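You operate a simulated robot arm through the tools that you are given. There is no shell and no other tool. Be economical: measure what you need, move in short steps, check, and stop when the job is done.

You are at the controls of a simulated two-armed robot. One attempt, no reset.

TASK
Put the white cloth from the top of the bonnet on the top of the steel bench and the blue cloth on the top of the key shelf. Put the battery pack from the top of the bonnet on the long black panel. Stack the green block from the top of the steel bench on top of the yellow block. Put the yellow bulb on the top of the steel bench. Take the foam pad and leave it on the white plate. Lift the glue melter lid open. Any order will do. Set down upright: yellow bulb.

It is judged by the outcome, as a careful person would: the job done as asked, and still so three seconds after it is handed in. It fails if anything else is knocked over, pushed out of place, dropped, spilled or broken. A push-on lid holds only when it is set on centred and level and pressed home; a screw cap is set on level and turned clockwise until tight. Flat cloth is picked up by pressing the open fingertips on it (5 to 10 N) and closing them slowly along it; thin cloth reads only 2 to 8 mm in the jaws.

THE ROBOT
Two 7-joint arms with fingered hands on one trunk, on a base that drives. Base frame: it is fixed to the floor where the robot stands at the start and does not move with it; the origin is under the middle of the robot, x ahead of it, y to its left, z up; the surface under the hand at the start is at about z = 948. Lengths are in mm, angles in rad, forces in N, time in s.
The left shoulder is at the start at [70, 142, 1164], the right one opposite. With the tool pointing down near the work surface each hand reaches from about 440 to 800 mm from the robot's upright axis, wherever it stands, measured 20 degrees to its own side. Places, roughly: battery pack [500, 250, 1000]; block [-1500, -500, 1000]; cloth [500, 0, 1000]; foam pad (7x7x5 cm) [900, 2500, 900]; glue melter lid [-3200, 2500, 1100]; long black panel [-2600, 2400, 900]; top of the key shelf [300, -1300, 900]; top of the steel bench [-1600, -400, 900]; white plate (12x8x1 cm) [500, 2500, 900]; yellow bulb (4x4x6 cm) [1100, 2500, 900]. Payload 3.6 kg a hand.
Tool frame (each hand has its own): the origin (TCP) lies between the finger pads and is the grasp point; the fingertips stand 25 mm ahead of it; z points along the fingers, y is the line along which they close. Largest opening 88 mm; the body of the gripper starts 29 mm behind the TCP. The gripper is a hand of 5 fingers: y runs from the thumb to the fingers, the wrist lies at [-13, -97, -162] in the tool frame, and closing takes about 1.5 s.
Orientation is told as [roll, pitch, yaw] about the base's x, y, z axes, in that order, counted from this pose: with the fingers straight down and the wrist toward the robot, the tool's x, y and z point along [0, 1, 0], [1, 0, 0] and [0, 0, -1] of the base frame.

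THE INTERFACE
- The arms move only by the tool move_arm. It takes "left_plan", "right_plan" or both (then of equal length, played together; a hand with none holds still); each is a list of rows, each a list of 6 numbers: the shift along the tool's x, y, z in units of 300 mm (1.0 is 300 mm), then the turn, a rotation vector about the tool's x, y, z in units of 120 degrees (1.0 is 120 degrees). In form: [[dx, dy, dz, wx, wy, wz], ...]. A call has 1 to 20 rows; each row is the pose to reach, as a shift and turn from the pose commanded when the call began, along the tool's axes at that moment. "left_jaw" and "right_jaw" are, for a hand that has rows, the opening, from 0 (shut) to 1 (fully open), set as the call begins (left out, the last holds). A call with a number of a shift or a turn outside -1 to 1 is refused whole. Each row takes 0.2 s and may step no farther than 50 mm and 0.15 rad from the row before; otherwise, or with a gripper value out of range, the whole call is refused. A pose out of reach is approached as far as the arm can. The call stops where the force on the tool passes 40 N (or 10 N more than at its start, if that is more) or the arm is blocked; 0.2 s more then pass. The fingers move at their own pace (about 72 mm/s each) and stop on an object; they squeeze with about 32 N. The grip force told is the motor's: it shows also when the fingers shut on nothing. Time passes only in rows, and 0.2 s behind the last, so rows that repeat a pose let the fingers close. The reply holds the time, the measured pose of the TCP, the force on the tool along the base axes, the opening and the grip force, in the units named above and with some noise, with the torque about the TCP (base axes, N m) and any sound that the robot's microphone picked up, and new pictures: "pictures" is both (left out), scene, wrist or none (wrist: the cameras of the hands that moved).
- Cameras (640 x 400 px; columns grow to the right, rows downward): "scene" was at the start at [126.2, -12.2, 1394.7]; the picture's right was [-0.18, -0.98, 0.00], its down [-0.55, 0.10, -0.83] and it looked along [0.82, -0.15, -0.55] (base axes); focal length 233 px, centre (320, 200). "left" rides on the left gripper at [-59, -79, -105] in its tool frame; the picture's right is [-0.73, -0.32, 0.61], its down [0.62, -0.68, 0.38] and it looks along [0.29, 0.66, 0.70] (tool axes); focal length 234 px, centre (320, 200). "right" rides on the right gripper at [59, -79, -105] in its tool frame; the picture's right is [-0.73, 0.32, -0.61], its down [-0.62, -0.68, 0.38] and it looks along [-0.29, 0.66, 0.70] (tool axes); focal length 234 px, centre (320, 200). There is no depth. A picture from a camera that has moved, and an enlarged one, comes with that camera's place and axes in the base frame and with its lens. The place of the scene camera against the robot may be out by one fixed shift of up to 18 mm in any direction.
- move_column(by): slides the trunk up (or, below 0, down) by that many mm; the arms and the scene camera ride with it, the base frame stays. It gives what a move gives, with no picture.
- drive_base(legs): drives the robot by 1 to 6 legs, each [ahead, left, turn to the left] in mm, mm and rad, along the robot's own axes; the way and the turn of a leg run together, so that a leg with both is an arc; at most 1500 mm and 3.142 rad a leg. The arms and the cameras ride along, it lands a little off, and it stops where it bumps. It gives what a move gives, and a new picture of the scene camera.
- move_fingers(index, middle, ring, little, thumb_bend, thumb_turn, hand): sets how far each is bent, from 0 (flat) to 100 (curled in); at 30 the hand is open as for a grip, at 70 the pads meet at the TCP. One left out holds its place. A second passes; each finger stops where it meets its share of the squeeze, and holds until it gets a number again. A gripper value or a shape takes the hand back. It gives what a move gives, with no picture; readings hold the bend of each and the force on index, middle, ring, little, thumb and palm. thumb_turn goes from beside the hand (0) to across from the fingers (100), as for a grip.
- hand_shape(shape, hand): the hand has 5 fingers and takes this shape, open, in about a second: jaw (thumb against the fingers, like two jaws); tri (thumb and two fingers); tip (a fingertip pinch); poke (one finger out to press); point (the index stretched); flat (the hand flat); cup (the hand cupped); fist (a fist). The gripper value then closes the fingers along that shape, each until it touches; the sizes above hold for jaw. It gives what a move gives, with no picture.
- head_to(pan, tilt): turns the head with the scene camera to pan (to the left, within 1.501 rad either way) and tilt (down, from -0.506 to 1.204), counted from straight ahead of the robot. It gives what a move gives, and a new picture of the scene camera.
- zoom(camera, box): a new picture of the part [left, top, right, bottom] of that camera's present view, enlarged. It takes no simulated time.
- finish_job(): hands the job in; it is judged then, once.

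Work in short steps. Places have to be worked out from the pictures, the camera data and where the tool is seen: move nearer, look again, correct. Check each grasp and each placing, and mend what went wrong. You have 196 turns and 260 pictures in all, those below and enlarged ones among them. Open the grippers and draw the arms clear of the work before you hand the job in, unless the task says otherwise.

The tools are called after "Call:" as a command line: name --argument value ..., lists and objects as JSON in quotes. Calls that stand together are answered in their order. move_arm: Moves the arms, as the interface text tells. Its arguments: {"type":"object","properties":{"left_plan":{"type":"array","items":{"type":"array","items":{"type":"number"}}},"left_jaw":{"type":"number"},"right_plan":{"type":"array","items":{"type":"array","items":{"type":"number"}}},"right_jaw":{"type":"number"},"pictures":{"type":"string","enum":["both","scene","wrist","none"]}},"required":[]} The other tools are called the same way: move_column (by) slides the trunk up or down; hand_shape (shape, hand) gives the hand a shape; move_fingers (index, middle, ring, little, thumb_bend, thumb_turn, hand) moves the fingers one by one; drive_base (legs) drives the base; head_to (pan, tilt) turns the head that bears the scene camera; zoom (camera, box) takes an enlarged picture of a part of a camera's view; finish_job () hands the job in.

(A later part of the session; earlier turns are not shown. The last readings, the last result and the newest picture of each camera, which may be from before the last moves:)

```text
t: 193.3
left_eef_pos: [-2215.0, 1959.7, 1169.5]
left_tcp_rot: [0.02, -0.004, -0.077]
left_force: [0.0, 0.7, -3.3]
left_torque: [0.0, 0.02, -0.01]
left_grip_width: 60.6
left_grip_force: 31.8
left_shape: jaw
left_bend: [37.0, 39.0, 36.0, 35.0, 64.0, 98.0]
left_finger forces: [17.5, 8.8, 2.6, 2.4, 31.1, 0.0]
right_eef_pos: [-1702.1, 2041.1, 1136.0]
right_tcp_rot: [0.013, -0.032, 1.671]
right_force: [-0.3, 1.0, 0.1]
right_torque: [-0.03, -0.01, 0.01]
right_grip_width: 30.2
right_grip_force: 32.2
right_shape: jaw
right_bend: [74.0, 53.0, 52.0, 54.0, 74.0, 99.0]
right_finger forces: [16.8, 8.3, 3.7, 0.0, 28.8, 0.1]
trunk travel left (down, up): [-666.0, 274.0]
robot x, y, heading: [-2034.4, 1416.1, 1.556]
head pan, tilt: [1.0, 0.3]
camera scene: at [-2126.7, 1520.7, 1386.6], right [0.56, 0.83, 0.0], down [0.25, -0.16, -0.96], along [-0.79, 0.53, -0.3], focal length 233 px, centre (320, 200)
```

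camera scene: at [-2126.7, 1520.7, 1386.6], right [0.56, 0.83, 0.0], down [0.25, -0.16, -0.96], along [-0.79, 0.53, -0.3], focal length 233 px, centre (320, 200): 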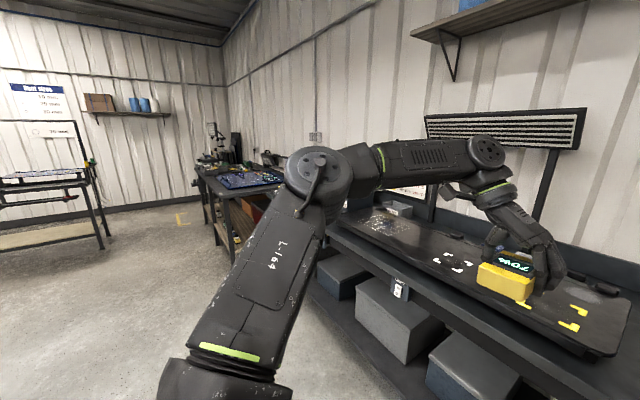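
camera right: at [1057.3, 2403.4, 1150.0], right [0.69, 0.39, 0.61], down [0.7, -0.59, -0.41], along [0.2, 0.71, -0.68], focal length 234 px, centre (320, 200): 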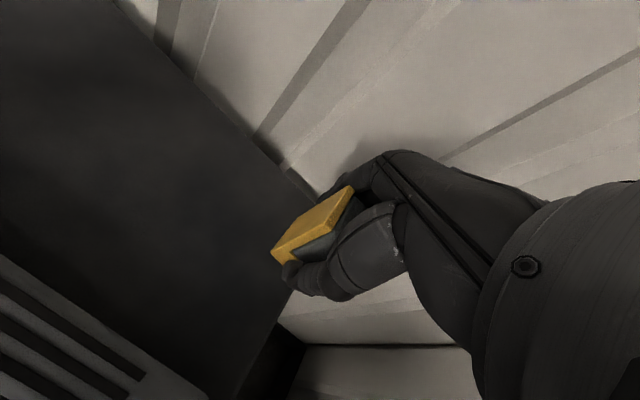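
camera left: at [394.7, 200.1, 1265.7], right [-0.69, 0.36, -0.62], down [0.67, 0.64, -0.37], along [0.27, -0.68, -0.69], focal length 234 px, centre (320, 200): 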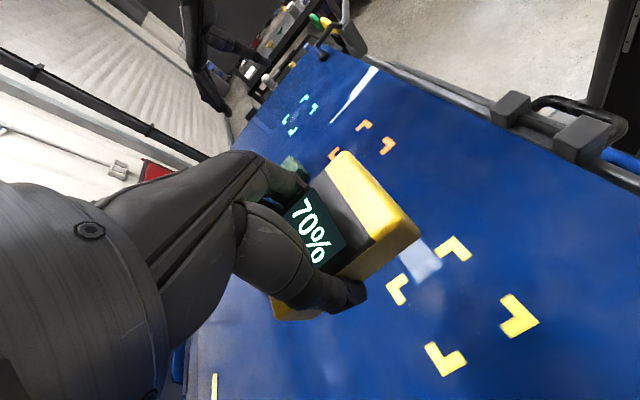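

I'll place the battery on the clear middle of the panel (≈(-2580,2300)). Move the base to about (-2430,1700).

Call:
drive_base --legs '[[280, 398, 0.015]]'

Call:
head_to --pan 0.2 --tilt 0.6

Call:
zoom --camera "left" --box '[0, 0, 640, 400]'

```text
t: 196.2
left_eef_pos: [-2625.0, 2242.6, 1170.2]
left_tcp_rot: [0.021, -0.005, -0.05]
left_force: [-1.0, -0.8, -4.5]
left_torque: [0.03, 0.02, -0.02]
left_grip_width: 60.4
left_grip_force: 31.9
left_shape: jaw
left_bend: [37.0, 39.0, 36.0, 35.0, 64.0, 98.0]
left_finger forces: [17.5, 8.8, 2.5, 2.4, 31.2, 0.0]
right_eef_pos: [-2113.5, 2337.5, 1135.1]
right_tcp_rot: [0.012, -0.034, 1.698]
right_force: [-0.6, -0.4, -0.9]
right_torque: [-0.01, 0.01, 0.0]
right_grip_width: 30.4
right_grip_force: 32.1
right_shape: jaw
right_bend: [74.0, 53.0, 52.0, 54.0, 74.0, 99.0]
right_finger forces: [16.9, 8.3, 3.7, 0.0, 28.8, 0.0]
trunk travel left (down, up): [-666.0, 274.0]
robot x, y, heading: [-2436.8, 1704.9, 1.58]
head pan, tilt: [1.0, 0.3]
camera scene: at [-2525.7, 1806.9, 1386.7], right [0.53, 0.85, 0.0], down [0.25, -0.16, -0.96], along [-0.81, 0.51, -0.3], focal length 233 px, centre (320, 200)
```

scene: 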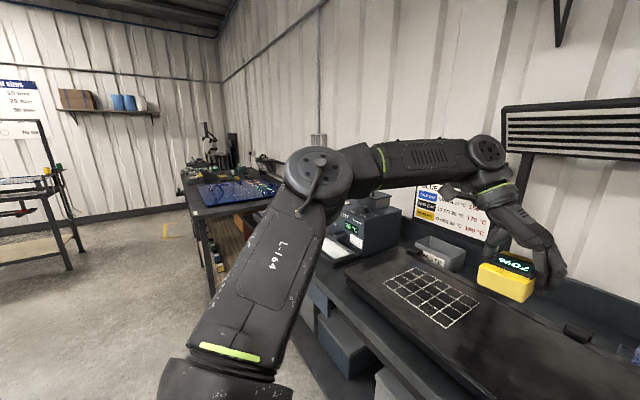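

```text
t: 197.3
left_eef_pos: [-2625.7, 2243.0, 1170.7]
left_tcp_rot: [0.021, -0.007, -0.052]
left_force: [-0.4, 0.1, -3.5]
left_torque: [-0.01, -0.01, -0.03]
left_grip_width: 60.7
left_grip_force: 31.6
left_shape: jaw
left_bend: [37.0, 39.0, 36.0, 35.0, 64.0, 98.0]
left_finger forces: [17.5, 8.8, 2.5, 2.4, 31.3, 0.1]
right_eef_pos: [-2115.3, 2337.9, 1134.7]
right_tcp_rot: [0.012, -0.032, 1.699]
right_force: [-0.7, 0.2, 0.7]
right_torque: [0.0, -0.02, -0.01]
right_grip_width: 30.3
right_grip_force: 32.0
right_shape: jaw
right_bend: [74.0, 53.0, 52.0, 54.0, 74.0, 99.0]
right_finger forces: [16.9, 8.3, 3.7, 0.0, 28.9, 0.0]
trunk travel left (down, up): [-666.0, 274.0]
robot x, y, heading: [-2438.4, 1702.5, 1.581]
head pan, tilt: [0.201, 0.6]
camera scene: at [-2465.6, 1843.9, 1359.2], right [0.98, 0.21, 0.0], down [0.12, -0.55, -0.82], along [-0.17, 0.81, -0.57], focal length 233 px, centre (320, 200)
```

scene: 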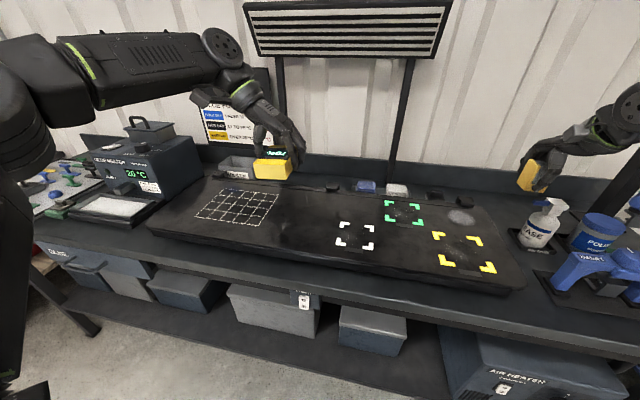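

```text
1.00 times, centred on (320, 200) of left (not enlarged: the box is as wide or as high as the picture)
camera zoom: at [-2707.2, 2186.6, 1274.1], right [-0.35, -0.7, -0.62], down [-0.65, 0.67, -0.37], along [0.68, 0.27, -0.69], focal length 234 px, centre (320, 200)
```

zoom: 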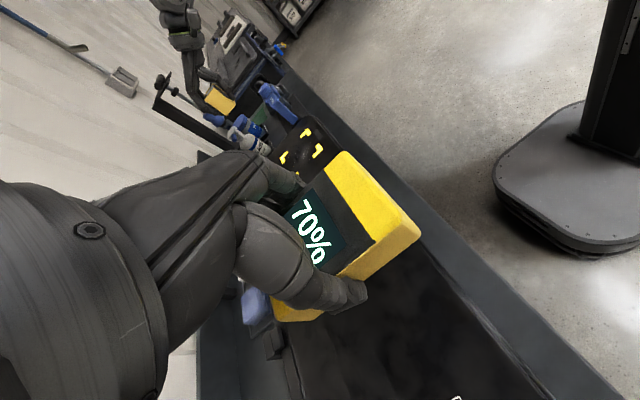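

Clear area between the grid and white marks centres near x≈-2622; drive ahead 78 mm so the battery is over y≈2320.

Call:
drive_base --legs '[[78, 0, -0.01]]'

Call:
move_arm --left_plan '[[0, 0, 0.12, 0, 0, 0], [0, 0, 0.24, 0, 0, 0], [0, 0, 0.36, 0, 0, 0], [0, 0, 0.48, 0, 0, 0], [0, 0, 0.58, 0, 0, 0]]'

```text
t: 198.4
left_eef_pos: [-2621.0, 2321.4, 1170.0]
left_tcp_rot: [0.023, -0.006, -0.058]
left_force: [0.7, 0.0, -3.1]
left_torque: [0.0, 0.01, 0.0]
left_grip_width: 60.8
left_grip_force: 31.9
left_shape: jaw
left_bend: [37.0, 39.0, 36.0, 35.0, 64.0, 98.0]
left_finger forces: [17.6, 8.7, 2.5, 2.5, 31.2, 0.0]
right_eef_pos: [-2109.9, 2412.2, 1136.1]
right_tcp_rot: [0.012, -0.034, 1.691]
right_force: [-0.3, -0.4, 0.0]
right_torque: [-0.01, -0.01, 0.01]
right_grip_width: 30.6
right_grip_force: 32.3
right_shape: jaw
right_bend: [74.0, 53.0, 53.0, 54.0, 74.0, 99.0]
right_finger forces: [17.0, 8.3, 3.8, 0.0, 29.0, 0.0]
trunk travel left (down, up): [-666.0, 274.0]
robot x, y, heading: [-2434.2, 1778.8, 1.568]
head pan, tilt: [0.201, 0.6]
camera scene: at [-2464.6, 1920.3, 1359.3], right [0.98, 0.2, 0.0], down [0.11, -0.55, -0.83], along [-0.16, 0.81, -0.56], focal length 233 px, centre (320, 200)
```

scene: 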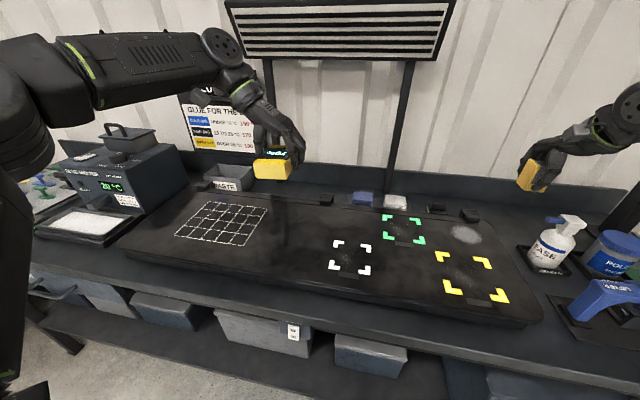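

```text
t: 199.6
left_eef_pos: [-2619.4, 2327.3, 995.8]
left_tcp_rot: [0.021, -0.004, -0.059]
left_force: [0.1, -0.3, -4.7]
left_torque: [-0.03, 0.02, 0.01]
left_grip_width: 60.4
left_grip_force: 31.8
left_shape: jaw
left_bend: [37.0, 39.0, 36.0, 35.0, 64.0, 98.0]
left_finger forces: [17.6, 8.8, 2.4, 2.6, 31.2, 0.0]
right_eef_pos: [-2109.7, 2413.6, 1134.7]
right_tcp_rot: [0.011, -0.031, 1.687]
right_force: [0.8, -0.3, -0.8]
right_torque: [-0.01, 0.02, 0.01]
right_grip_width: 30.1
right_grip_force: 31.9
right_shape: jaw
right_bend: [74.0, 53.0, 53.0, 54.0, 74.0, 99.0]
right_finger forces: [16.9, 8.3, 3.7, 0.0, 28.8, 0.0]
trunk travel left (down, up): [-666.0, 274.0]
robot x, y, heading: [-2435.7, 1779.8, 1.569]
head pan, tilt: [0.201, 0.6]
camera scene: at [-2464.7, 1922.6, 1359.0], right [0.98, 0.2, 0.0], down [0.11, -0.55, -0.82], along [-0.16, 0.81, -0.57], focal length 233 px, centre (320, 200)
camera left: at [-2702.3, 2271.2, 1100.0], right [-0.36, -0.69, -0.62], down [-0.64, 0.67, -0.37], along [0.68, 0.26, -0.69], focal length 234 px, centre (320, 200)
```

scene: 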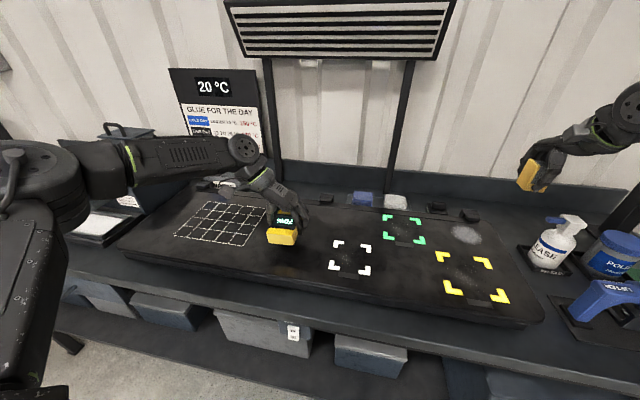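
left: 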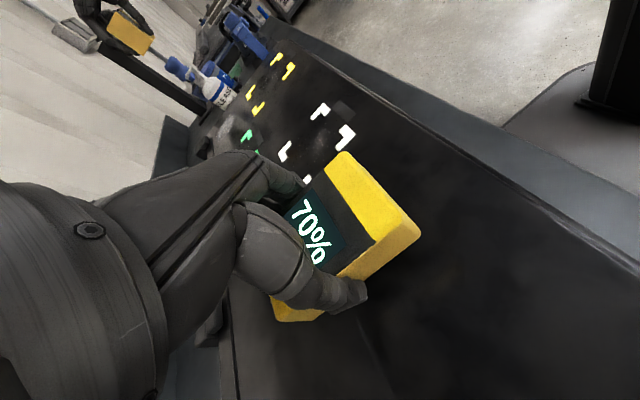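

Lower the battery to contact with the panel.

Call:
move_arm --left_plan '[[0, 0, 0.05, 0, 0, 0], [0, 0, 0.08, 0, 0, 0], [0, 0, 0.1, 0, 0, 0], [0, 0, 0.12, 0, 0, 0], [0, 0, 0.14, 0, 0, 0], [0, 0, 0.16, 0, 0, 0], [0, 0, 0.18, 0, 0, 0]]' --pictures "none"

```text
t: 201.0
left_eef_pos: [-2618.5, 2329.1, 955.3]
left_tcp_rot: [0.035, -0.014, -0.056]
left_force: [-3.5, -6.6, 24.4]
left_torque: [-0.27, 0.44, -0.1]
left_grip_width: 60.4
left_grip_force: 32.2
left_shape: jaw
left_bend: [37.0, 39.0, 36.0, 35.0, 64.0, 98.0]
left_finger forces: [26.6, 8.2, 1.9, 2.3, 34.4, 0.0]
right_eef_pos: [-2109.7, 2411.1, 1137.3]
right_tcp_rot: [0.012, -0.033, 1.688]
right_force: [-0.6, -0.5, 0.1]
right_torque: [-0.02, -0.01, 0.02]
right_grip_width: 30.0
right_grip_force: 31.7
right_shape: jaw
right_bend: [74.0, 53.0, 53.0, 54.0, 74.0, 99.0]
right_finger forces: [16.9, 8.3, 3.7, 0.0, 28.9, 0.0]
trunk travel left (down, up): [-666.0, 274.0]
robot x, y, heading: [-2433.2, 1780.8, 1.576]
head pan, tilt: [0.201, 0.6]
stopped in row 7 (left hand): the force on the tool passed its limit at 47 N (the readings are from after the stop); the commanded pose is now the measured one
```

Contact at TCP z≈955. Ease up 1 mm, release, and lift away.

Call:
move_arm --left_plan '[[0, 0, -0.006, 0, 0, 0], [0, 0, -0.006, 0, 0, 0], [0, 0, -0.006, 0, 0, 0], [0, 0, -0.006, 0, 0, 0], [0, 0, -0.006, 0, 0, 0]]' --left_jaw 1.0 --pictures "none"

Call:
move_arm --left_plan '[[0, 0, -0.05, 0, 0, 0], [0, 0, -0.15, 0, 0, 0], [0, 0, -0.3, 0, 0, 0], [0, 0, -0.45, 0, 0, 0], [0, 0, -0.6, 0, 0, 0]]'

```text
t: 202.2
left_eef_pos: [-2619.4, 2328.1, 954.7]
left_tcp_rot: [0.032, -0.01, -0.056]
left_force: [0.5, -0.3, 5.7]
left_torque: [-0.02, -0.28, -0.04]
left_grip_width: 86.8
left_grip_force: 0.1
left_shape: jaw
left_bend: [30.0, 30.0, 30.0, 30.0, 30.0, 98.0]
left_finger forces: [1.1, 5.2, 0.1, 0.1, 0.1, 0.1]
right_eef_pos: [-2110.2, 2413.2, 1136.8]
right_tcp_rot: [0.014, -0.033, 1.69]
right_force: [0.0, -0.8, -0.2]
right_torque: [-0.01, -0.03, 0.0]
right_grip_width: 30.1
right_grip_force: 32.2
right_shape: jaw
right_bend: [74.0, 53.0, 53.0, 54.0, 74.0, 99.0]
right_finger forces: [17.0, 8.3, 3.7, 0.1, 28.8, 0.0]
trunk travel left (down, up): [-666.0, 274.0]
robot x, y, heading: [-2434.7, 1783.3, 1.572]
head pan, tilt: [0.201, 0.6]
```

```text
t: 203.4
left_eef_pos: [-2621.4, 2322.7, 1135.5]
left_tcp_rot: [0.03, -0.01, -0.057]
left_force: [0.3, 0.0, 0.3]
left_torque: [0.01, 0.04, 0.04]
left_grip_width: 87.8
left_grip_force: 0.1
left_shape: jaw
left_bend: [30.0, 30.0, 30.0, 30.0, 30.0, 98.0]
left_finger forces: [0.0, 0.1, 0.1, 0.0, 0.1, 0.0]
right_eef_pos: [-2109.2, 2412.3, 1135.6]
right_tcp_rot: [0.012, -0.035, 1.689]
right_force: [-1.1, -0.2, -0.7]
right_torque: [0.0, -0.04, -0.01]
right_grip_width: 30.4
right_grip_force: 31.9
right_shape: jaw
right_bend: [74.0, 53.0, 53.0, 54.0, 74.0, 99.0]
right_finger forces: [16.9, 8.3, 3.8, 0.1, 28.8, 0.0]
trunk travel left (down, up): [-666.0, 274.0]
robot x, y, heading: [-2438.2, 1777.0, 1.576]
head pan, tilt: [0.201, 0.6]
camera scene: at [-2463.8, 1920.6, 1359.2], right [0.98, 0.2, 0.0], down [0.11, -0.55, -0.83], along [-0.17, 0.81, -0.56], focal length 233 px, centre (320, 200)
camera left: at [-2704.5, 2266.4, 1239.6], right [-0.36, -0.69, -0.63], down [-0.64, 0.67, -0.37], along [0.68, 0.27, -0.68], focal length 234 px, centre (320, 200)
```

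scene: 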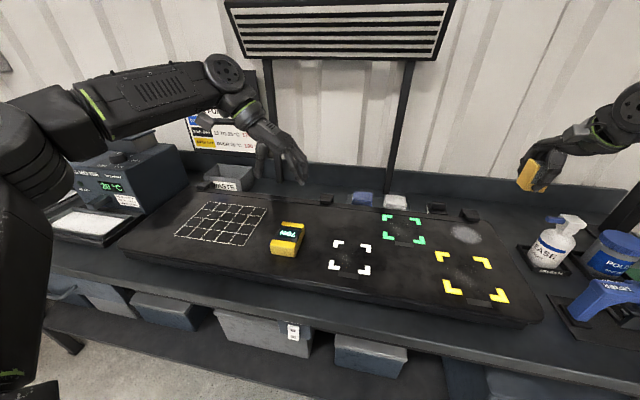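
left: 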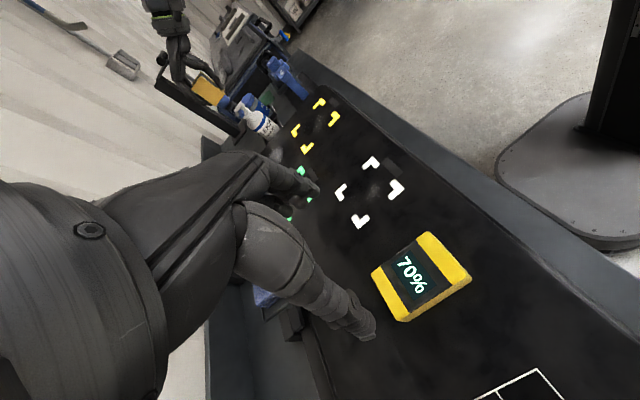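

Battery is on the panel. Back off and move left to view the glue melter.

Call:
drive_base --legs '[[-180, 0, 0], [0, 560, 0]]'

Call:
head_to --pan 0.2 --tilt 0.5

Call:
zoom --camera "scene" --box '[180, 80, 436, 240]'

```text
t: 207.7
left_eef_pos: [-3172.1, 2145.4, 1136.2]
left_tcp_rot: [0.03, -0.011, -0.06]
left_force: [0.4, -0.3, -0.3]
left_torque: [0.01, -0.03, 0.0]
left_grip_width: 87.6
left_grip_force: 0.1
left_shape: jaw
left_bend: [30.0, 30.0, 30.0, 30.0, 30.0, 98.0]
left_finger forces: [0.0, 0.0, 0.0, 0.1, 0.0, 0.0]
right_eef_pos: [-2658.6, 2233.3, 1135.7]
right_tcp_rot: [0.013, -0.032, 1.687]
right_force: [0.4, -0.4, 0.2]
right_torque: [0.01, 0.03, 0.04]
right_grip_width: 30.4
right_grip_force: 31.6
right_shape: jaw
right_bend: [74.0, 53.0, 53.0, 54.0, 74.0, 99.0]
right_finger forces: [16.9, 8.4, 3.7, 0.0, 28.8, 0.0]
trunk travel left (down, up): [-666.0, 274.0]
robot x, y, heading: [-2991.0, 1602.6, 1.565]
head pan, tilt: [0.201, 0.6]
camera scene: at [-3015.4, 1743.2, 1359.2], right [0.98, 0.2, 0.0], down [0.11, -0.55, -0.82], along [-0.16, 0.81, -0.57], focal length 233 px, centre (320, 200)
```

scene: 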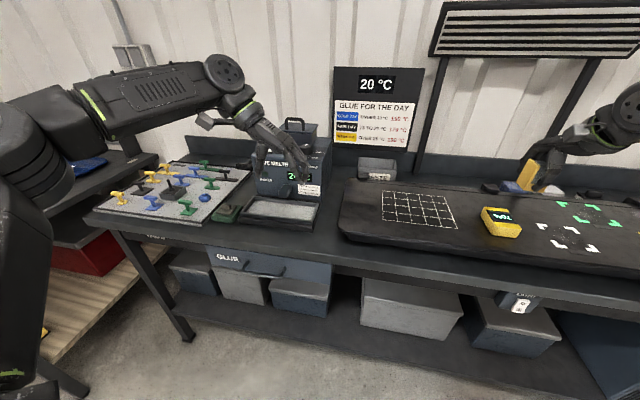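

```text
t: 208.4
left_eef_pos: [-3173.0, 2146.4, 1136.4]
left_tcp_rot: [0.031, -0.012, -0.061]
left_force: [0.1, 0.2, -0.1]
left_torque: [0.0, -0.01, -0.02]
left_grip_width: 87.8
left_grip_force: 0.0
left_shape: jaw
left_bend: [30.0, 30.0, 30.0, 30.0, 30.0, 98.0]
left_finger forces: [0.0, 0.0, 0.0, 0.0, 0.1, 0.1]
right_eef_pos: [-2660.0, 2234.4, 1134.7]
right_tcp_rot: [0.013, -0.035, 1.684]
right_force: [-0.4, 0.3, -0.3]
right_torque: [0.03, -0.03, -0.02]
right_grip_width: 30.4
right_grip_force: 32.5
right_shape: jaw
right_bend: [74.0, 53.0, 53.0, 54.0, 74.0, 99.0]
right_finger forces: [16.8, 8.2, 3.8, 0.0, 28.8, 0.0]
trunk travel left (down, up): [-666.0, 274.0]
robot x, y, heading: [-2990.5, 1600.0, 1.565]
head pan, tilt: [0.201, 0.499]
camera scene: at [-3016.6, 1745.7, 1368.2], right [0.98, 0.2, 0.0], down [0.09, -0.47, -0.88], along [-0.17, 0.86, -0.48], focal length 233 px, centre (320, 200)
```

scene: 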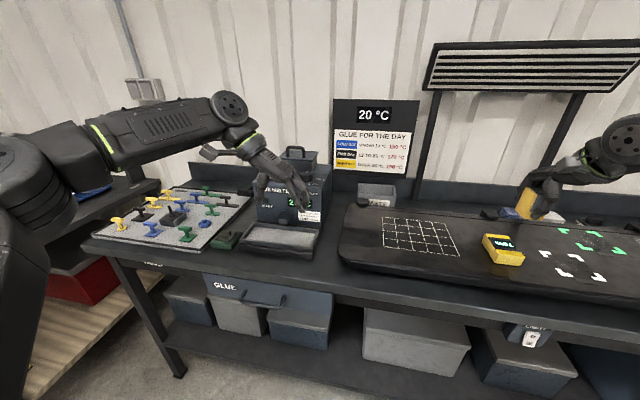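

```text
2.50 times, centred on (308, 160) of scene
camera zoom: at [-3016.6, 1745.7, 1368.2], right [0.98, 0.2, 0.0], down [0.09, -0.47, -0.88], along [-0.17, 0.86, -0.48], focal length 583 px, centre (350, 300)
```

zoom: 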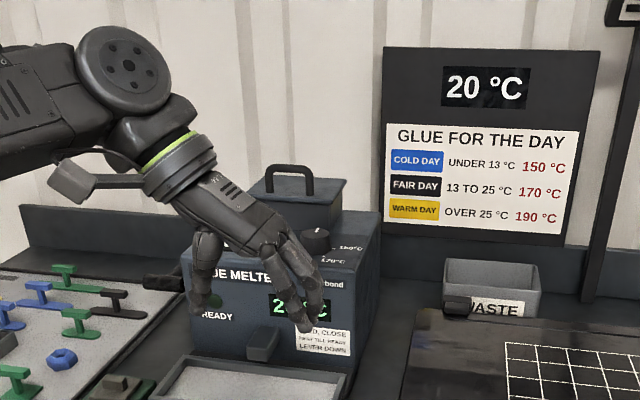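

I need a clear view of the melter lid. Rotate the left hand back to face forward, up and to the left.

Call:
move_arm --left_plan '[[0, -0.04, -0.03, 0, 0, -0.065], [0, -0.08, -0.06, 0, 0, -0.13], [0, -0.12, -0.09, 0, 0, -0.195], [0, -0.16, -0.12, 0, 0, -0.26], [0, -0.2, -0.15, 0, 0, -0.325], [0, -0.24, -0.18, 0, 0, -0.39], [0, -0.28, -0.2, 0, 0, -0.455], [0, -0.3, -0.2, 0, 0, -0.52], [0, -0.3, -0.2, 0, 0, -0.585], [0, -0.3, -0.2, 0, 0, -0.65], [0, -0.3, -0.2, 0, 0, -0.715], [0, -0.3, -0.2, 0, 0, -0.75]]' --pictures "scene"

Call:
zoom --camera "scene" --box '[230, 110, 358, 190]'

```text
t: 211.0
left_eef_pos: [-3262.9, 2149.7, 1194.5]
left_tcp_rot: [-0.01, -0.029, 1.513]
left_force: [0.6, 0.2, 0.3]
left_torque: [-0.03, 0.01, 0.02]
left_grip_width: 88.2
left_grip_force: 0.1
left_shape: jaw
left_bend: [30.0, 30.0, 30.0, 30.0, 30.0, 98.0]
left_finger forces: [0.0, 0.0, 0.0, 0.1, 0.1, 0.1]
right_eef_pos: [-2659.2, 2233.9, 1134.6]
right_tcp_rot: [0.013, -0.032, 1.687]
right_force: [-0.6, 0.1, 0.1]
right_torque: [0.01, -0.04, 0.02]
right_grip_width: 30.3
right_grip_force: 31.7
right_shape: jaw
right_bend: [74.0, 53.0, 53.0, 54.0, 74.0, 99.0]
right_finger forces: [16.9, 8.4, 3.7, 0.0, 28.9, 0.0]
trunk travel left (down, up): [-666.0, 274.0]
robot x, y, heading: [-2983.1, 1605.8, 1.564]
head pan, tilt: [0.201, 0.499]
camera scene: at [-3016.1, 1745.6, 1368.3], right [0.98, 0.2, 0.0], down [0.09, -0.47, -0.88], along [-0.17, 0.86, -0.48], focal length 233 px, centre (320, 200)
```

scene: 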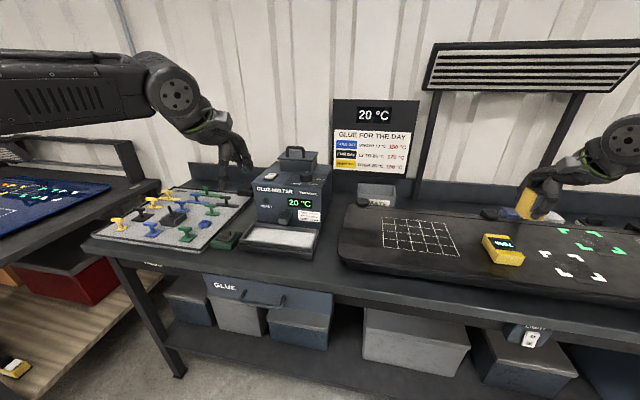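

```text
5.00 times, centred on (294, 150) of scene
camera zoom: at [-3016.1, 1745.6, 1368.3], right [0.98, 0.2, 0.0], down [0.09, -0.47, -0.88], along [-0.17, 0.86, -0.48], focal length 1166 px, centre (450, 450)
```

zoom: 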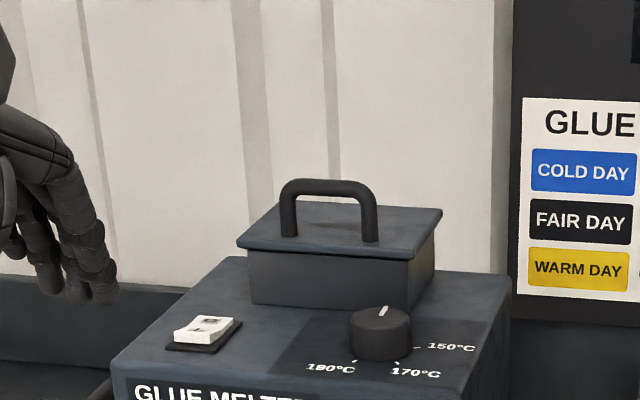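

Call:
zoom --camera "left" --box '[0, 0, 640, 400]'

```text
1.00 times, centred on (320, 200) of left (not enlarged: the box is as wide or as high as the picture)
camera zoom: at [-3209.3, 2065.3, 1298.5], right [0.71, -0.35, -0.61], down [-0.66, -0.63, -0.41], along [-0.24, 0.69, -0.68], focal length 234 px, centre (320, 200)
```

zoom: 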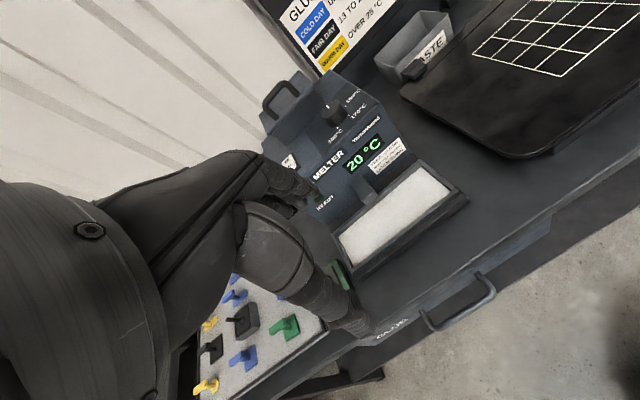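

Call:
zoom --camera "left" --box '[240, 50, 368, 130]'

```text
5.00 times, centred on (304, 90) of left
camera zoom: at [-3209.3, 2065.3, 1298.5], right [0.71, -0.35, -0.61], down [-0.66, -0.63, -0.41], along [-0.24, 0.69, -0.68], focal length 1171 px, centre (400, 750)
```

zoom: 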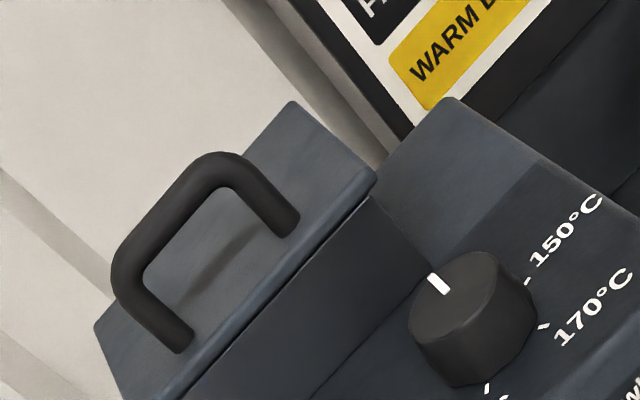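

The lid's handle bar is at ≈(-3245,2494,1148), hinge presumably at the back (y≈2575). First pull the right hand (bulb) back, raise the trunk, then move closer.

Call:
move_arm --right_plan '[[0, -0.12, 0, 0, 0, 0], [0, -0.25, 0, 0, 0, 0], [0, -0.38, 0, 0, 0, 0], [0, -0.5, 0, 0, 0, 0]]' --pictures "none"

Call:
move_column --by 160

Call:
drive_base --legs '[[230, 0, 0]]'

Call:
zoom --camera "left" --box '[0, 0, 640, 400]'

```text
t: 212.0
left_eef_pos: [-3262.9, 2148.3, 1196.1]
left_tcp_rot: [-0.009, -0.03, 1.512]
left_force: [0.4, 1.1, 0.1]
left_torque: [0.01, 0.02, -0.03]
left_grip_width: 87.8
left_grip_force: 0.0
left_shape: jaw
left_bend: [30.0, 30.0, 30.0, 30.0, 30.0, 98.0]
left_finger forces: [0.0, 0.0, 0.0, 0.1, 0.1, 0.1]
right_eef_pos: [-2642.7, 2084.0, 1130.8]
right_tcp_rot: [0.012, -0.035, 1.686]
right_force: [0.2, 1.0, -0.3]
right_torque: [0.03, 0.04, -0.02]
right_grip_width: 30.2
right_grip_force: 31.9
right_shape: jaw
right_bend: [74.0, 53.0, 53.0, 54.0, 74.0, 99.0]
right_finger forces: [17.0, 8.3, 3.6, 0.1, 29.0, 0.0]
trunk travel left (down, up): [-666.0, 274.0]
robot x, y, heading: [-2988.4, 1602.6, 1.565]
head pan, tilt: [0.201, 0.499]
```

```text
t: 213.8
left_eef_pos: [-3264.2, 2150.4, 1354.1]
left_tcp_rot: [-0.01, -0.03, 1.512]
left_force: [0.1, -0.6, 0.2]
left_torque: [0.01, 0.03, 0.01]
left_grip_width: 87.7
left_grip_force: 0.2
left_shape: jaw
left_bend: [30.0, 30.0, 30.0, 30.0, 30.0, 98.0]
left_finger forces: [0.0, 0.0, 0.0, 0.0, 0.1, 0.0]
right_eef_pos: [-2643.2, 2085.6, 1291.5]
right_tcp_rot: [0.011, -0.033, 1.687]
right_force: [0.6, -0.7, -0.4]
right_torque: [0.03, 0.01, 0.0]
right_grip_width: 30.2
right_grip_force: 32.2
right_shape: jaw
right_bend: [74.0, 53.0, 53.0, 54.0, 74.0, 99.0]
right_finger forces: [17.0, 8.2, 3.7, 0.1, 28.9, 0.1]
trunk travel left (down, up): [-826.0, 114.0]
robot x, y, heading: [-2986.7, 1605.0, 1.564]
head pan, tilt: [0.201, 0.499]
```

```text
t: 215.5
left_eef_pos: [-3260.5, 2377.8, 1355.7]
left_tcp_rot: [-0.011, -0.033, 1.507]
left_force: [-0.3, 0.1, 0.6]
left_torque: [-0.01, 0.0, 0.0]
left_grip_width: 87.8
left_grip_force: 0.2
left_shape: jaw
left_bend: [30.0, 30.0, 30.0, 30.0, 30.0, 98.0]
left_finger forces: [0.0, 0.0, 0.1, 0.0, 0.0, 0.0]
right_eef_pos: [-2640.9, 2311.1, 1291.4]
right_tcp_rot: [0.011, -0.034, 1.685]
right_force: [0.5, 1.0, -0.3]
right_torque: [0.05, -0.04, 0.02]
right_grip_width: 30.1
right_grip_force: 31.6
right_shape: jaw
right_bend: [74.0, 53.0, 53.0, 54.0, 74.0, 99.0]
right_finger forces: [17.0, 8.3, 3.8, 0.0, 29.0, 0.0]
trunk travel left (down, up): [-826.0, 114.0]
robot x, y, heading: [-2988.0, 1829.9, 1.566]
head pan, tilt: [0.201, 0.499]
camera scene: at [-3014.9, 1971.8, 1528.6], right [0.98, 0.19, 0.0], down [0.09, -0.47, -0.88], along [-0.17, 0.86, -0.48], focal length 233 px, centre (320, 200)
```

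scene: 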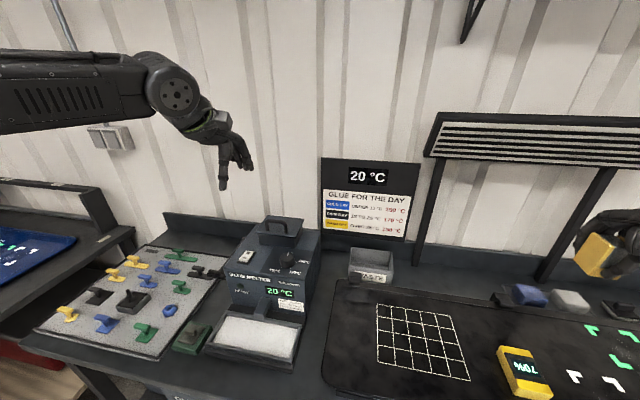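

```text
1.00 times, centred on (320, 200) of left (not enlarged: the box is as wide or as high as the picture)
camera zoom: at [-3207.5, 2291.9, 1459.7], right [0.71, -0.35, -0.61], down [-0.66, -0.63, -0.41], along [-0.24, 0.7, -0.68], focal length 234 px, centre (320, 200)
```

zoom: 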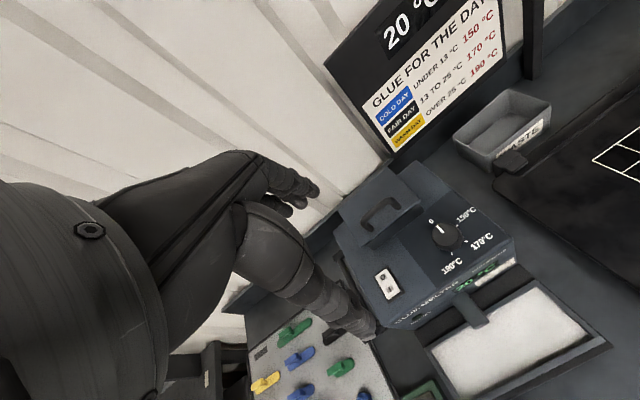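

Call:
zoom --camera "left" --box '[310, 150, 438, 230]'

Call:
zoom --camera "scene" --box '[216, 190, 344, 270]'

```text
5.00 times, centred on (374, 190) of left
camera zoom: at [-3207.5, 2291.9, 1459.7], right [0.71, -0.35, -0.61], down [-0.66, -0.63, -0.41], along [-0.24, 0.7, -0.68], focal length 1171 px, centre (50, 250)
```

zoom: 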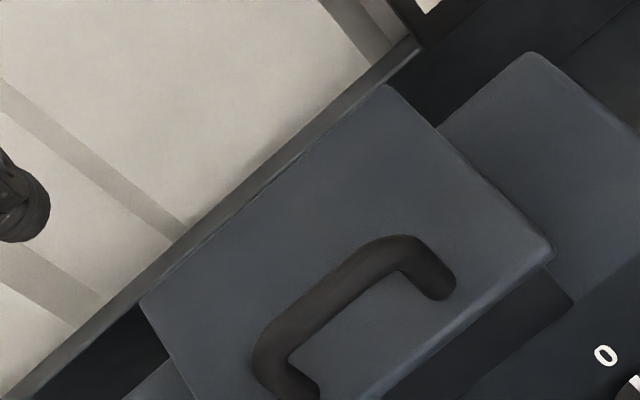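

```text
5.00 times, centred on (280, 230) of scene
camera zoom: at [-3014.9, 1971.8, 1528.6], right [0.98, 0.19, 0.0], down [0.09, -0.47, -0.88], along [-0.17, 0.86, -0.48], focal length 1166 px, centre (520, 50)
```

zoom: 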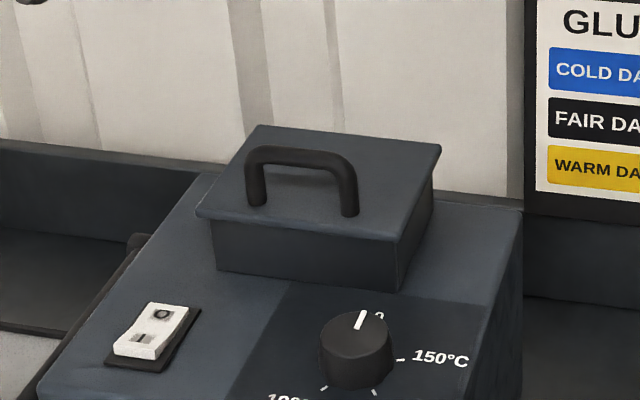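

Lid handle is around y≈2500, x≈-3245. Bring the left hand above it at z≈1220 and look.

Call:
move_arm --left_plan '[[-0.005, 0.1, 0.05, 0, 0, -0.01], [-0.01, 0.2, 0.1, 0, 0, -0.02], [-0.015, 0.3, 0.18, 0, 0, -0.03], [-0.02, 0.38, 0.26, 0, 0, -0.03], [-0.024, 0.436, 0.35, 0, 0, -0.03], [-0.024, 0.436, 0.45, 0, 0, -0.03]]'

Call:
zoom --camera "left" --box '[250, 150, 490, 300]'

Call:
zoom --camera "scene" --box '[184, 150, 376, 270]'

```text
t: 216.9
left_eef_pos: [-3244.7, 2514.4, 1222.3]
left_tcp_rot: [-0.014, -0.031, 1.572]
left_force: [-0.8, 0.3, 0.0]
left_torque: [0.01, -0.02, 0.02]
left_grip_width: 87.7
left_grip_force: 0.0
left_shape: jaw
left_bend: [30.0, 30.0, 30.0, 30.0, 30.0, 98.0]
left_finger forces: [0.1, 0.0, 0.0, 0.1, 0.0, 0.0]
right_eef_pos: [-2640.9, 2313.8, 1290.4]
right_tcp_rot: [0.012, -0.032, 1.684]
right_force: [0.3, -0.2, -0.2]
right_torque: [0.0, -0.03, -0.01]
right_grip_width: 30.4
right_grip_force: 31.8
right_shape: jaw
right_bend: [74.0, 53.0, 53.0, 54.0, 74.0, 99.0]
right_finger forces: [17.0, 8.1, 3.6, 0.0, 28.9, 0.0]
trunk travel left (down, up): [-826.0, 114.0]
robot x, y, heading: [-2988.8, 1830.6, 1.566]
head pan, tilt: [0.201, 0.499]
camera scene: at [-3015.4, 1975.5, 1528.3], right [0.98, 0.19, 0.0], down [0.09, -0.47, -0.88], along [-0.17, 0.86, -0.48], focal length 233 px, centre (320, 200)
camera left: at [-3186.2, 2432.8, 1326.8], right [0.73, -0.3, -0.61], down [-0.62, -0.67, -0.41], along [-0.28, 0.68, -0.68], focal length 234 px, centre (320, 200)
```

scene: 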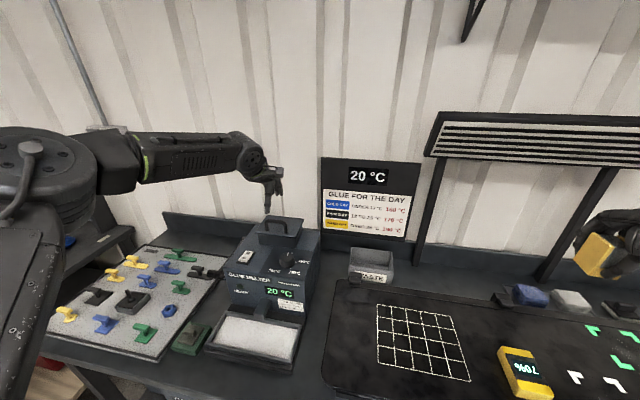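
left: 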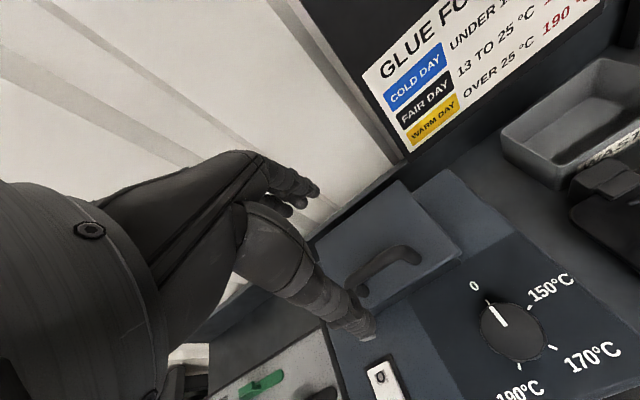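

```text
2.67 times, centred on (370, 225) of left
camera zoom: at [-3186.2, 2432.8, 1326.8], right [0.73, -0.3, -0.61], down [-0.62, -0.67, -0.41], along [-0.28, 0.68, -0.68], focal length 624 px, centre (187, 133)
```

zoom: 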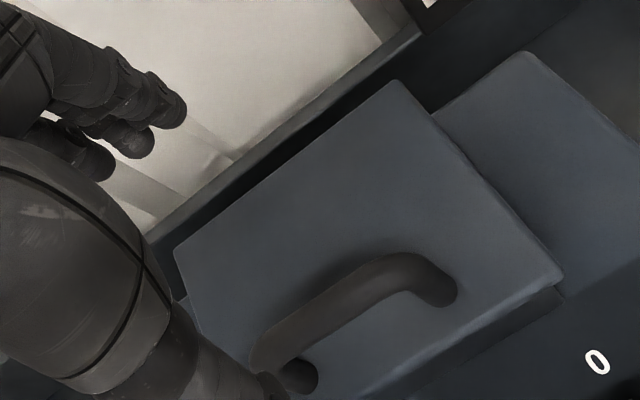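

```text
3.33 times, centred on (280, 210) of scene
camera zoom: at [-3015.4, 1975.5, 1528.3], right [0.98, 0.19, 0.0], down [0.09, -0.47, -0.88], along [-0.17, 0.86, -0.48], focal length 778 px, centre (453, 167)
```

zoom: 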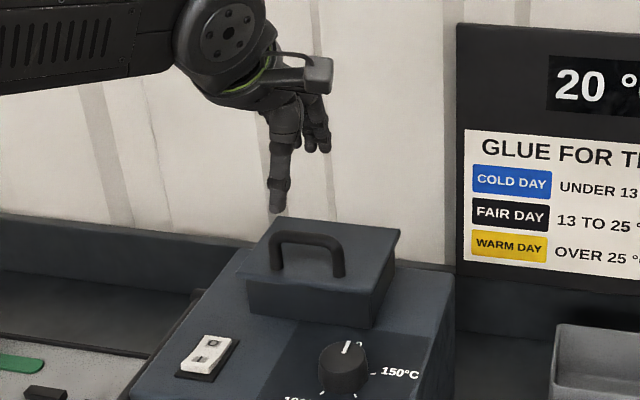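

Triangulated: lid z≈1101, front edge y≈2502, hinge y≈2600, handle bar ≈(-3243,2516,1140). Drive 60 mm nearer for reach, then descend on the bar.

Call:
drive_base --legs '[[60, 0, 0]]'

```text
t: 217.9
left_eef_pos: [-3244.6, 2563.5, 1229.0]
left_tcp_rot: [-0.013, -0.037, 1.572]
left_force: [-0.2, -0.2, -0.2]
left_torque: [0.06, -0.01, 0.05]
left_grip_width: 87.7
left_grip_force: 0.0
left_shape: jaw
left_bend: [30.0, 30.0, 30.0, 30.0, 30.0, 98.0]
left_finger forces: [0.1, 0.0, 0.0, 0.0, 0.0, 0.0]
right_eef_pos: [-2640.3, 2363.9, 1294.8]
right_tcp_rot: [0.014, -0.041, 1.684]
right_force: [0.4, -1.2, -0.1]
right_torque: [0.05, 0.0, -0.03]
right_grip_width: 30.1
right_grip_force: 31.9
right_shape: jaw
right_bend: [74.0, 53.0, 53.0, 54.0, 74.0, 99.0]
right_finger forces: [17.0, 8.2, 3.5, 0.0, 29.1, 0.0]
trunk travel left (down, up): [-826.0, 114.0]
robot x, y, heading: [-2983.0, 1891.4, 1.566]
head pan, tilt: [0.201, 0.499]
camera scene: at [-3014.5, 2022.9, 1529.3], right [0.98, 0.19, 0.0], down [0.09, -0.46, -0.88], along [-0.17, 0.86, -0.47], focal length 233 px, centre (320, 200)
```

scene: 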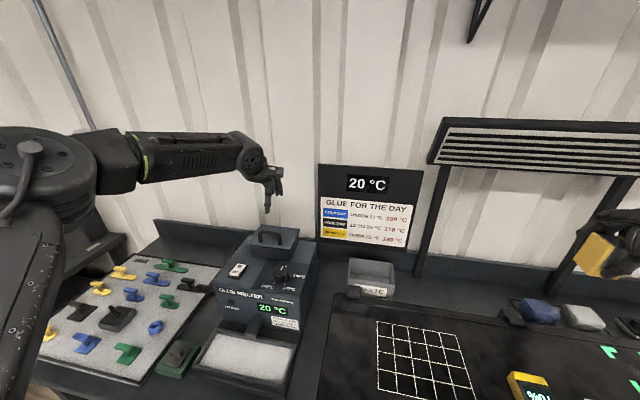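

The readings hint that the base is leaning on something (slight tilt). Back off 25 mm.

Call:
drive_base --legs '[[-25, 0, 0]]'

```text
t: 218.7
left_eef_pos: [-3244.4, 2553.9, 1218.8]
left_tcp_rot: [-0.014, -0.022, 1.572]
left_force: [-0.7, 0.8, -0.1]
left_torque: [-0.05, -0.04, -0.01]
left_grip_width: 87.7
left_grip_force: 0.0
left_shape: jaw
left_bend: [30.0, 30.0, 30.0, 30.0, 30.0, 98.0]
left_finger forces: [0.0, 0.1, 0.0, 0.1, 0.0, 0.1]
right_eef_pos: [-2639.7, 2355.2, 1287.7]
right_tcp_rot: [0.013, -0.027, 1.685]
right_force: [0.5, 0.4, -0.9]
right_torque: [-0.04, 0.04, 0.02]
right_grip_width: 30.1
right_grip_force: 32.4
right_shape: jaw
right_bend: [74.0, 53.0, 53.0, 54.0, 74.0, 99.0]
right_finger forces: [17.1, 8.3, 3.7, 0.0, 29.0, 0.0]
trunk travel left (down, up): [-826.0, 114.0]
robot x, y, heading: [-2986.2, 1862.6, 1.568]
head pan, tilt: [0.201, 0.499]
camera scene: at [-3014.6, 2018.3, 1527.1], right [0.98, 0.19, 0.0], down [0.09, -0.48, -0.87], along [-0.17, 0.86, -0.49], focal length 233 px, centre (320, 200)
```

scene: 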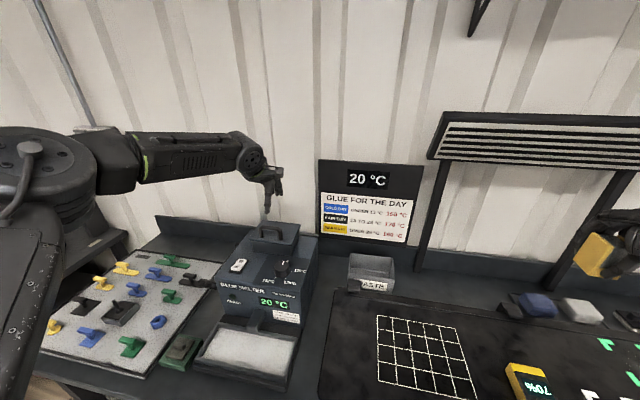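

Call:
move_arm --left_plan '[[0, -0.06, 0.0, 0, 0, 0], [0, -0.12, 0.05, 0, 0, 0], [0, -0.12, 0.12, 0, 0, 0], [0, -0.12, 0.12, 0, 0, 0]]' --pictures "wrist"

Call:
zoom --camera "left" --box '[250, 150, 490, 300]'

```text
t: 219.7
left_eef_pos: [-3244.2, 2510.6, 1187.1]
left_tcp_rot: [-0.011, -0.032, 1.571]
left_force: [0.1, -0.3, 0.1]
left_torque: [0.05, -0.04, -0.01]
left_grip_width: 88.0
left_grip_force: 0.0
left_shape: jaw
left_bend: [30.0, 30.0, 30.0, 30.0, 30.0, 98.0]
left_finger forces: [0.1, 0.0, 0.0, 0.0, 0.0, 0.1]
right_eef_pos: [-2640.7, 2344.1, 1291.9]
right_tcp_rot: [0.011, -0.035, 1.684]
right_force: [-0.2, -0.2, -0.2]
right_torque: [0.01, -0.02, 0.0]
right_grip_width: 30.4
right_grip_force: 32.5
right_shape: jaw
right_bend: [74.0, 53.0, 53.0, 54.0, 74.0, 99.0]
right_finger forces: [17.0, 8.2, 3.6, 0.0, 28.9, 0.1]
trunk travel left (down, up): [-826.0, 114.0]
robot x, y, heading: [-2983.7, 1867.6, 1.567]
head pan, tilt: [0.201, 0.499]
camera left: at [-3185.5, 2427.9, 1290.8], right [0.73, -0.3, -0.61], down [-0.62, -0.67, -0.41], along [-0.28, 0.68, -0.68], focal length 234 px, centre (320, 200)
```

left: 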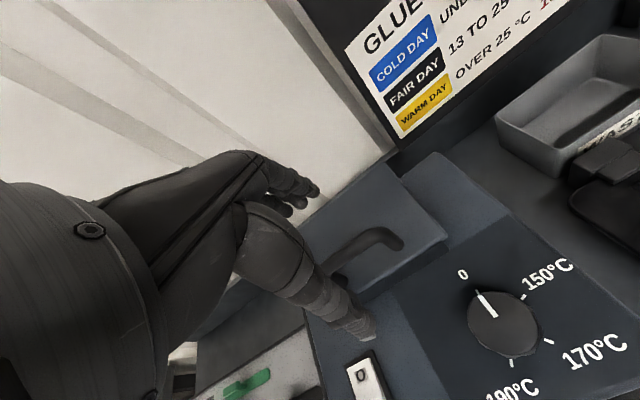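

```text
2.67 times, centred on (370, 225) of left
camera zoom: at [-3185.5, 2427.9, 1290.8], right [0.73, -0.3, -0.61], down [-0.62, -0.67, -0.41], along [-0.28, 0.68, -0.68], focal length 624 px, centre (187, 133)
```

zoom: 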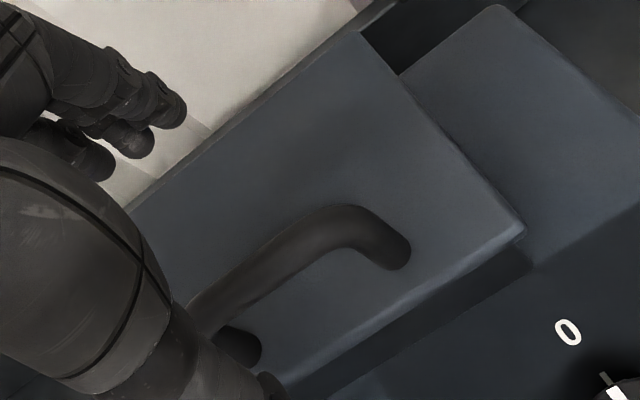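

Bar confirmed at y≈2515. Descend onto it and close.

Call:
move_arm --left_plan '[[0, 0.016, 0.06, 0, 0, 0], [0, 0.016, 0.12, 0, 0, 0], [0, 0.016, 0.17, 0, 0, 0], [0, 0.016, 0.17, 0, 0, 0]]' --pictures "wrist"

Call:
move_arm --left_plan '[[0, 0, 0, 0, 0, 0], [0, 0, 0, 0, 0, 0], [0, 0, 0, 0, 0, 0], [0, 0, 0, 0, 0, 0], [0, 0, 0, 0, 0, 0], [0, 0, 0, 0, 0, 0], [0, 0, 0, 0, 0, 0], [0, 0, 0, 0, 0, 0]]' --left_jaw 0.0 --pictures "wrist"

```text
t: 220.7
left_eef_pos: [-3243.0, 2517.4, 1136.4]
left_tcp_rot: [-0.016, -0.028, 1.571]
left_force: [0.0, 0.2, -0.7]
left_torque: [-0.02, 0.02, 0.01]
left_grip_width: 87.8
left_grip_force: 0.1
left_shape: jaw
left_bend: [30.0, 30.0, 30.0, 30.0, 30.0, 98.0]
left_finger forces: [0.1, 0.0, 0.1, 0.1, 0.0, 0.0]
right_eef_pos: [-2640.7, 2345.8, 1290.5]
right_tcp_rot: [0.011, -0.033, 1.684]
right_force: [0.3, 0.2, 0.0]
right_torque: [0.01, -0.01, -0.02]
right_grip_width: 30.2
right_grip_force: 32.1
right_shape: jaw
right_bend: [74.0, 53.0, 53.0, 54.0, 74.0, 99.0]
right_finger forces: [17.1, 8.2, 3.7, 0.0, 28.8, 0.0]
trunk travel left (down, up): [-826.0, 114.0]
robot x, y, heading: [-2988.6, 1867.0, 1.564]
head pan, tilt: [0.201, 0.499]
camera left: at [-3184.8, 2436.1, 1240.1], right [0.73, -0.3, -0.61], down [-0.62, -0.67, -0.41], along [-0.28, 0.68, -0.68], focal length 234 px, centre (320, 200)
```

left: 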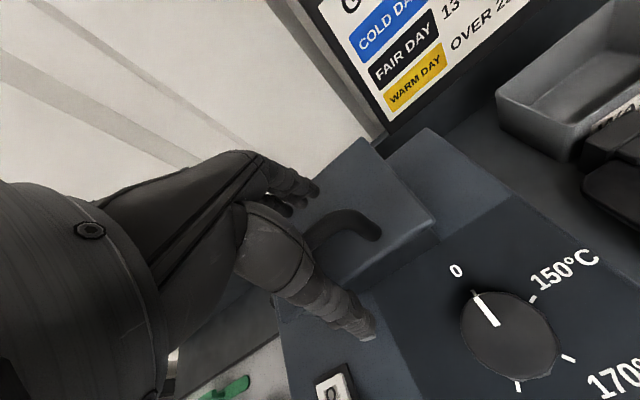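

```text
t: 222.5
left_eef_pos: [-3242.4, 2516.4, 1135.5]
left_tcp_rot: [-0.013, -0.029, 1.57]
left_force: [2.1, -1.9, 1.2]
left_torque: [0.04, 0.06, -0.12]
left_grip_width: 0.0
left_grip_force: 31.7
left_shape: jaw
left_bend: [70.0, 70.0, 70.0, 70.0, 76.0, 100.0]
left_finger forces: [1.7, 0.0, 2.1, 3.0, 7.9, 0.0]
right_eef_pos: [-2640.3, 2347.4, 1291.0]
right_tcp_rot: [0.009, -0.034, 1.684]
right_force: [-0.8, -0.2, -0.1]
right_torque: [-0.02, 0.01, 0.0]
right_grip_width: 30.4
right_grip_force: 32.2
right_shape: jaw
right_bend: [74.0, 53.0, 53.0, 54.0, 74.0, 99.0]
right_finger forces: [17.0, 8.2, 3.7, 0.0, 28.8, 0.1]
trunk travel left (down, up): [-826.0, 114.0]
robot x, y, heading: [-2986.1, 1866.3, 1.57]
head pan, tilt: [0.201, 0.499]
camera left: at [-3184.5, 2435.4, 1240.7], right [0.73, -0.3, -0.61], down [-0.62, -0.67, -0.41], along [-0.28, 0.68, -0.68], focal length 234 px, centre (320, 200)
```

left: 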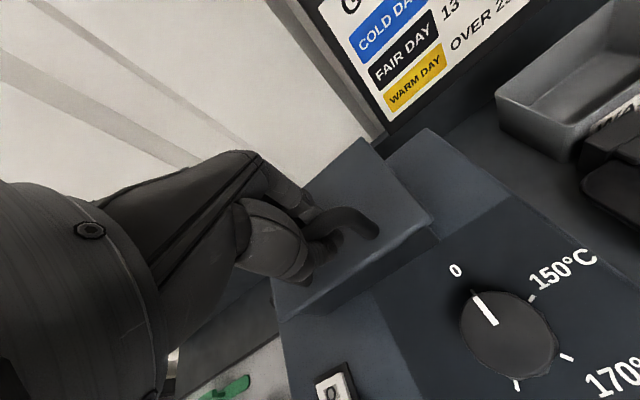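

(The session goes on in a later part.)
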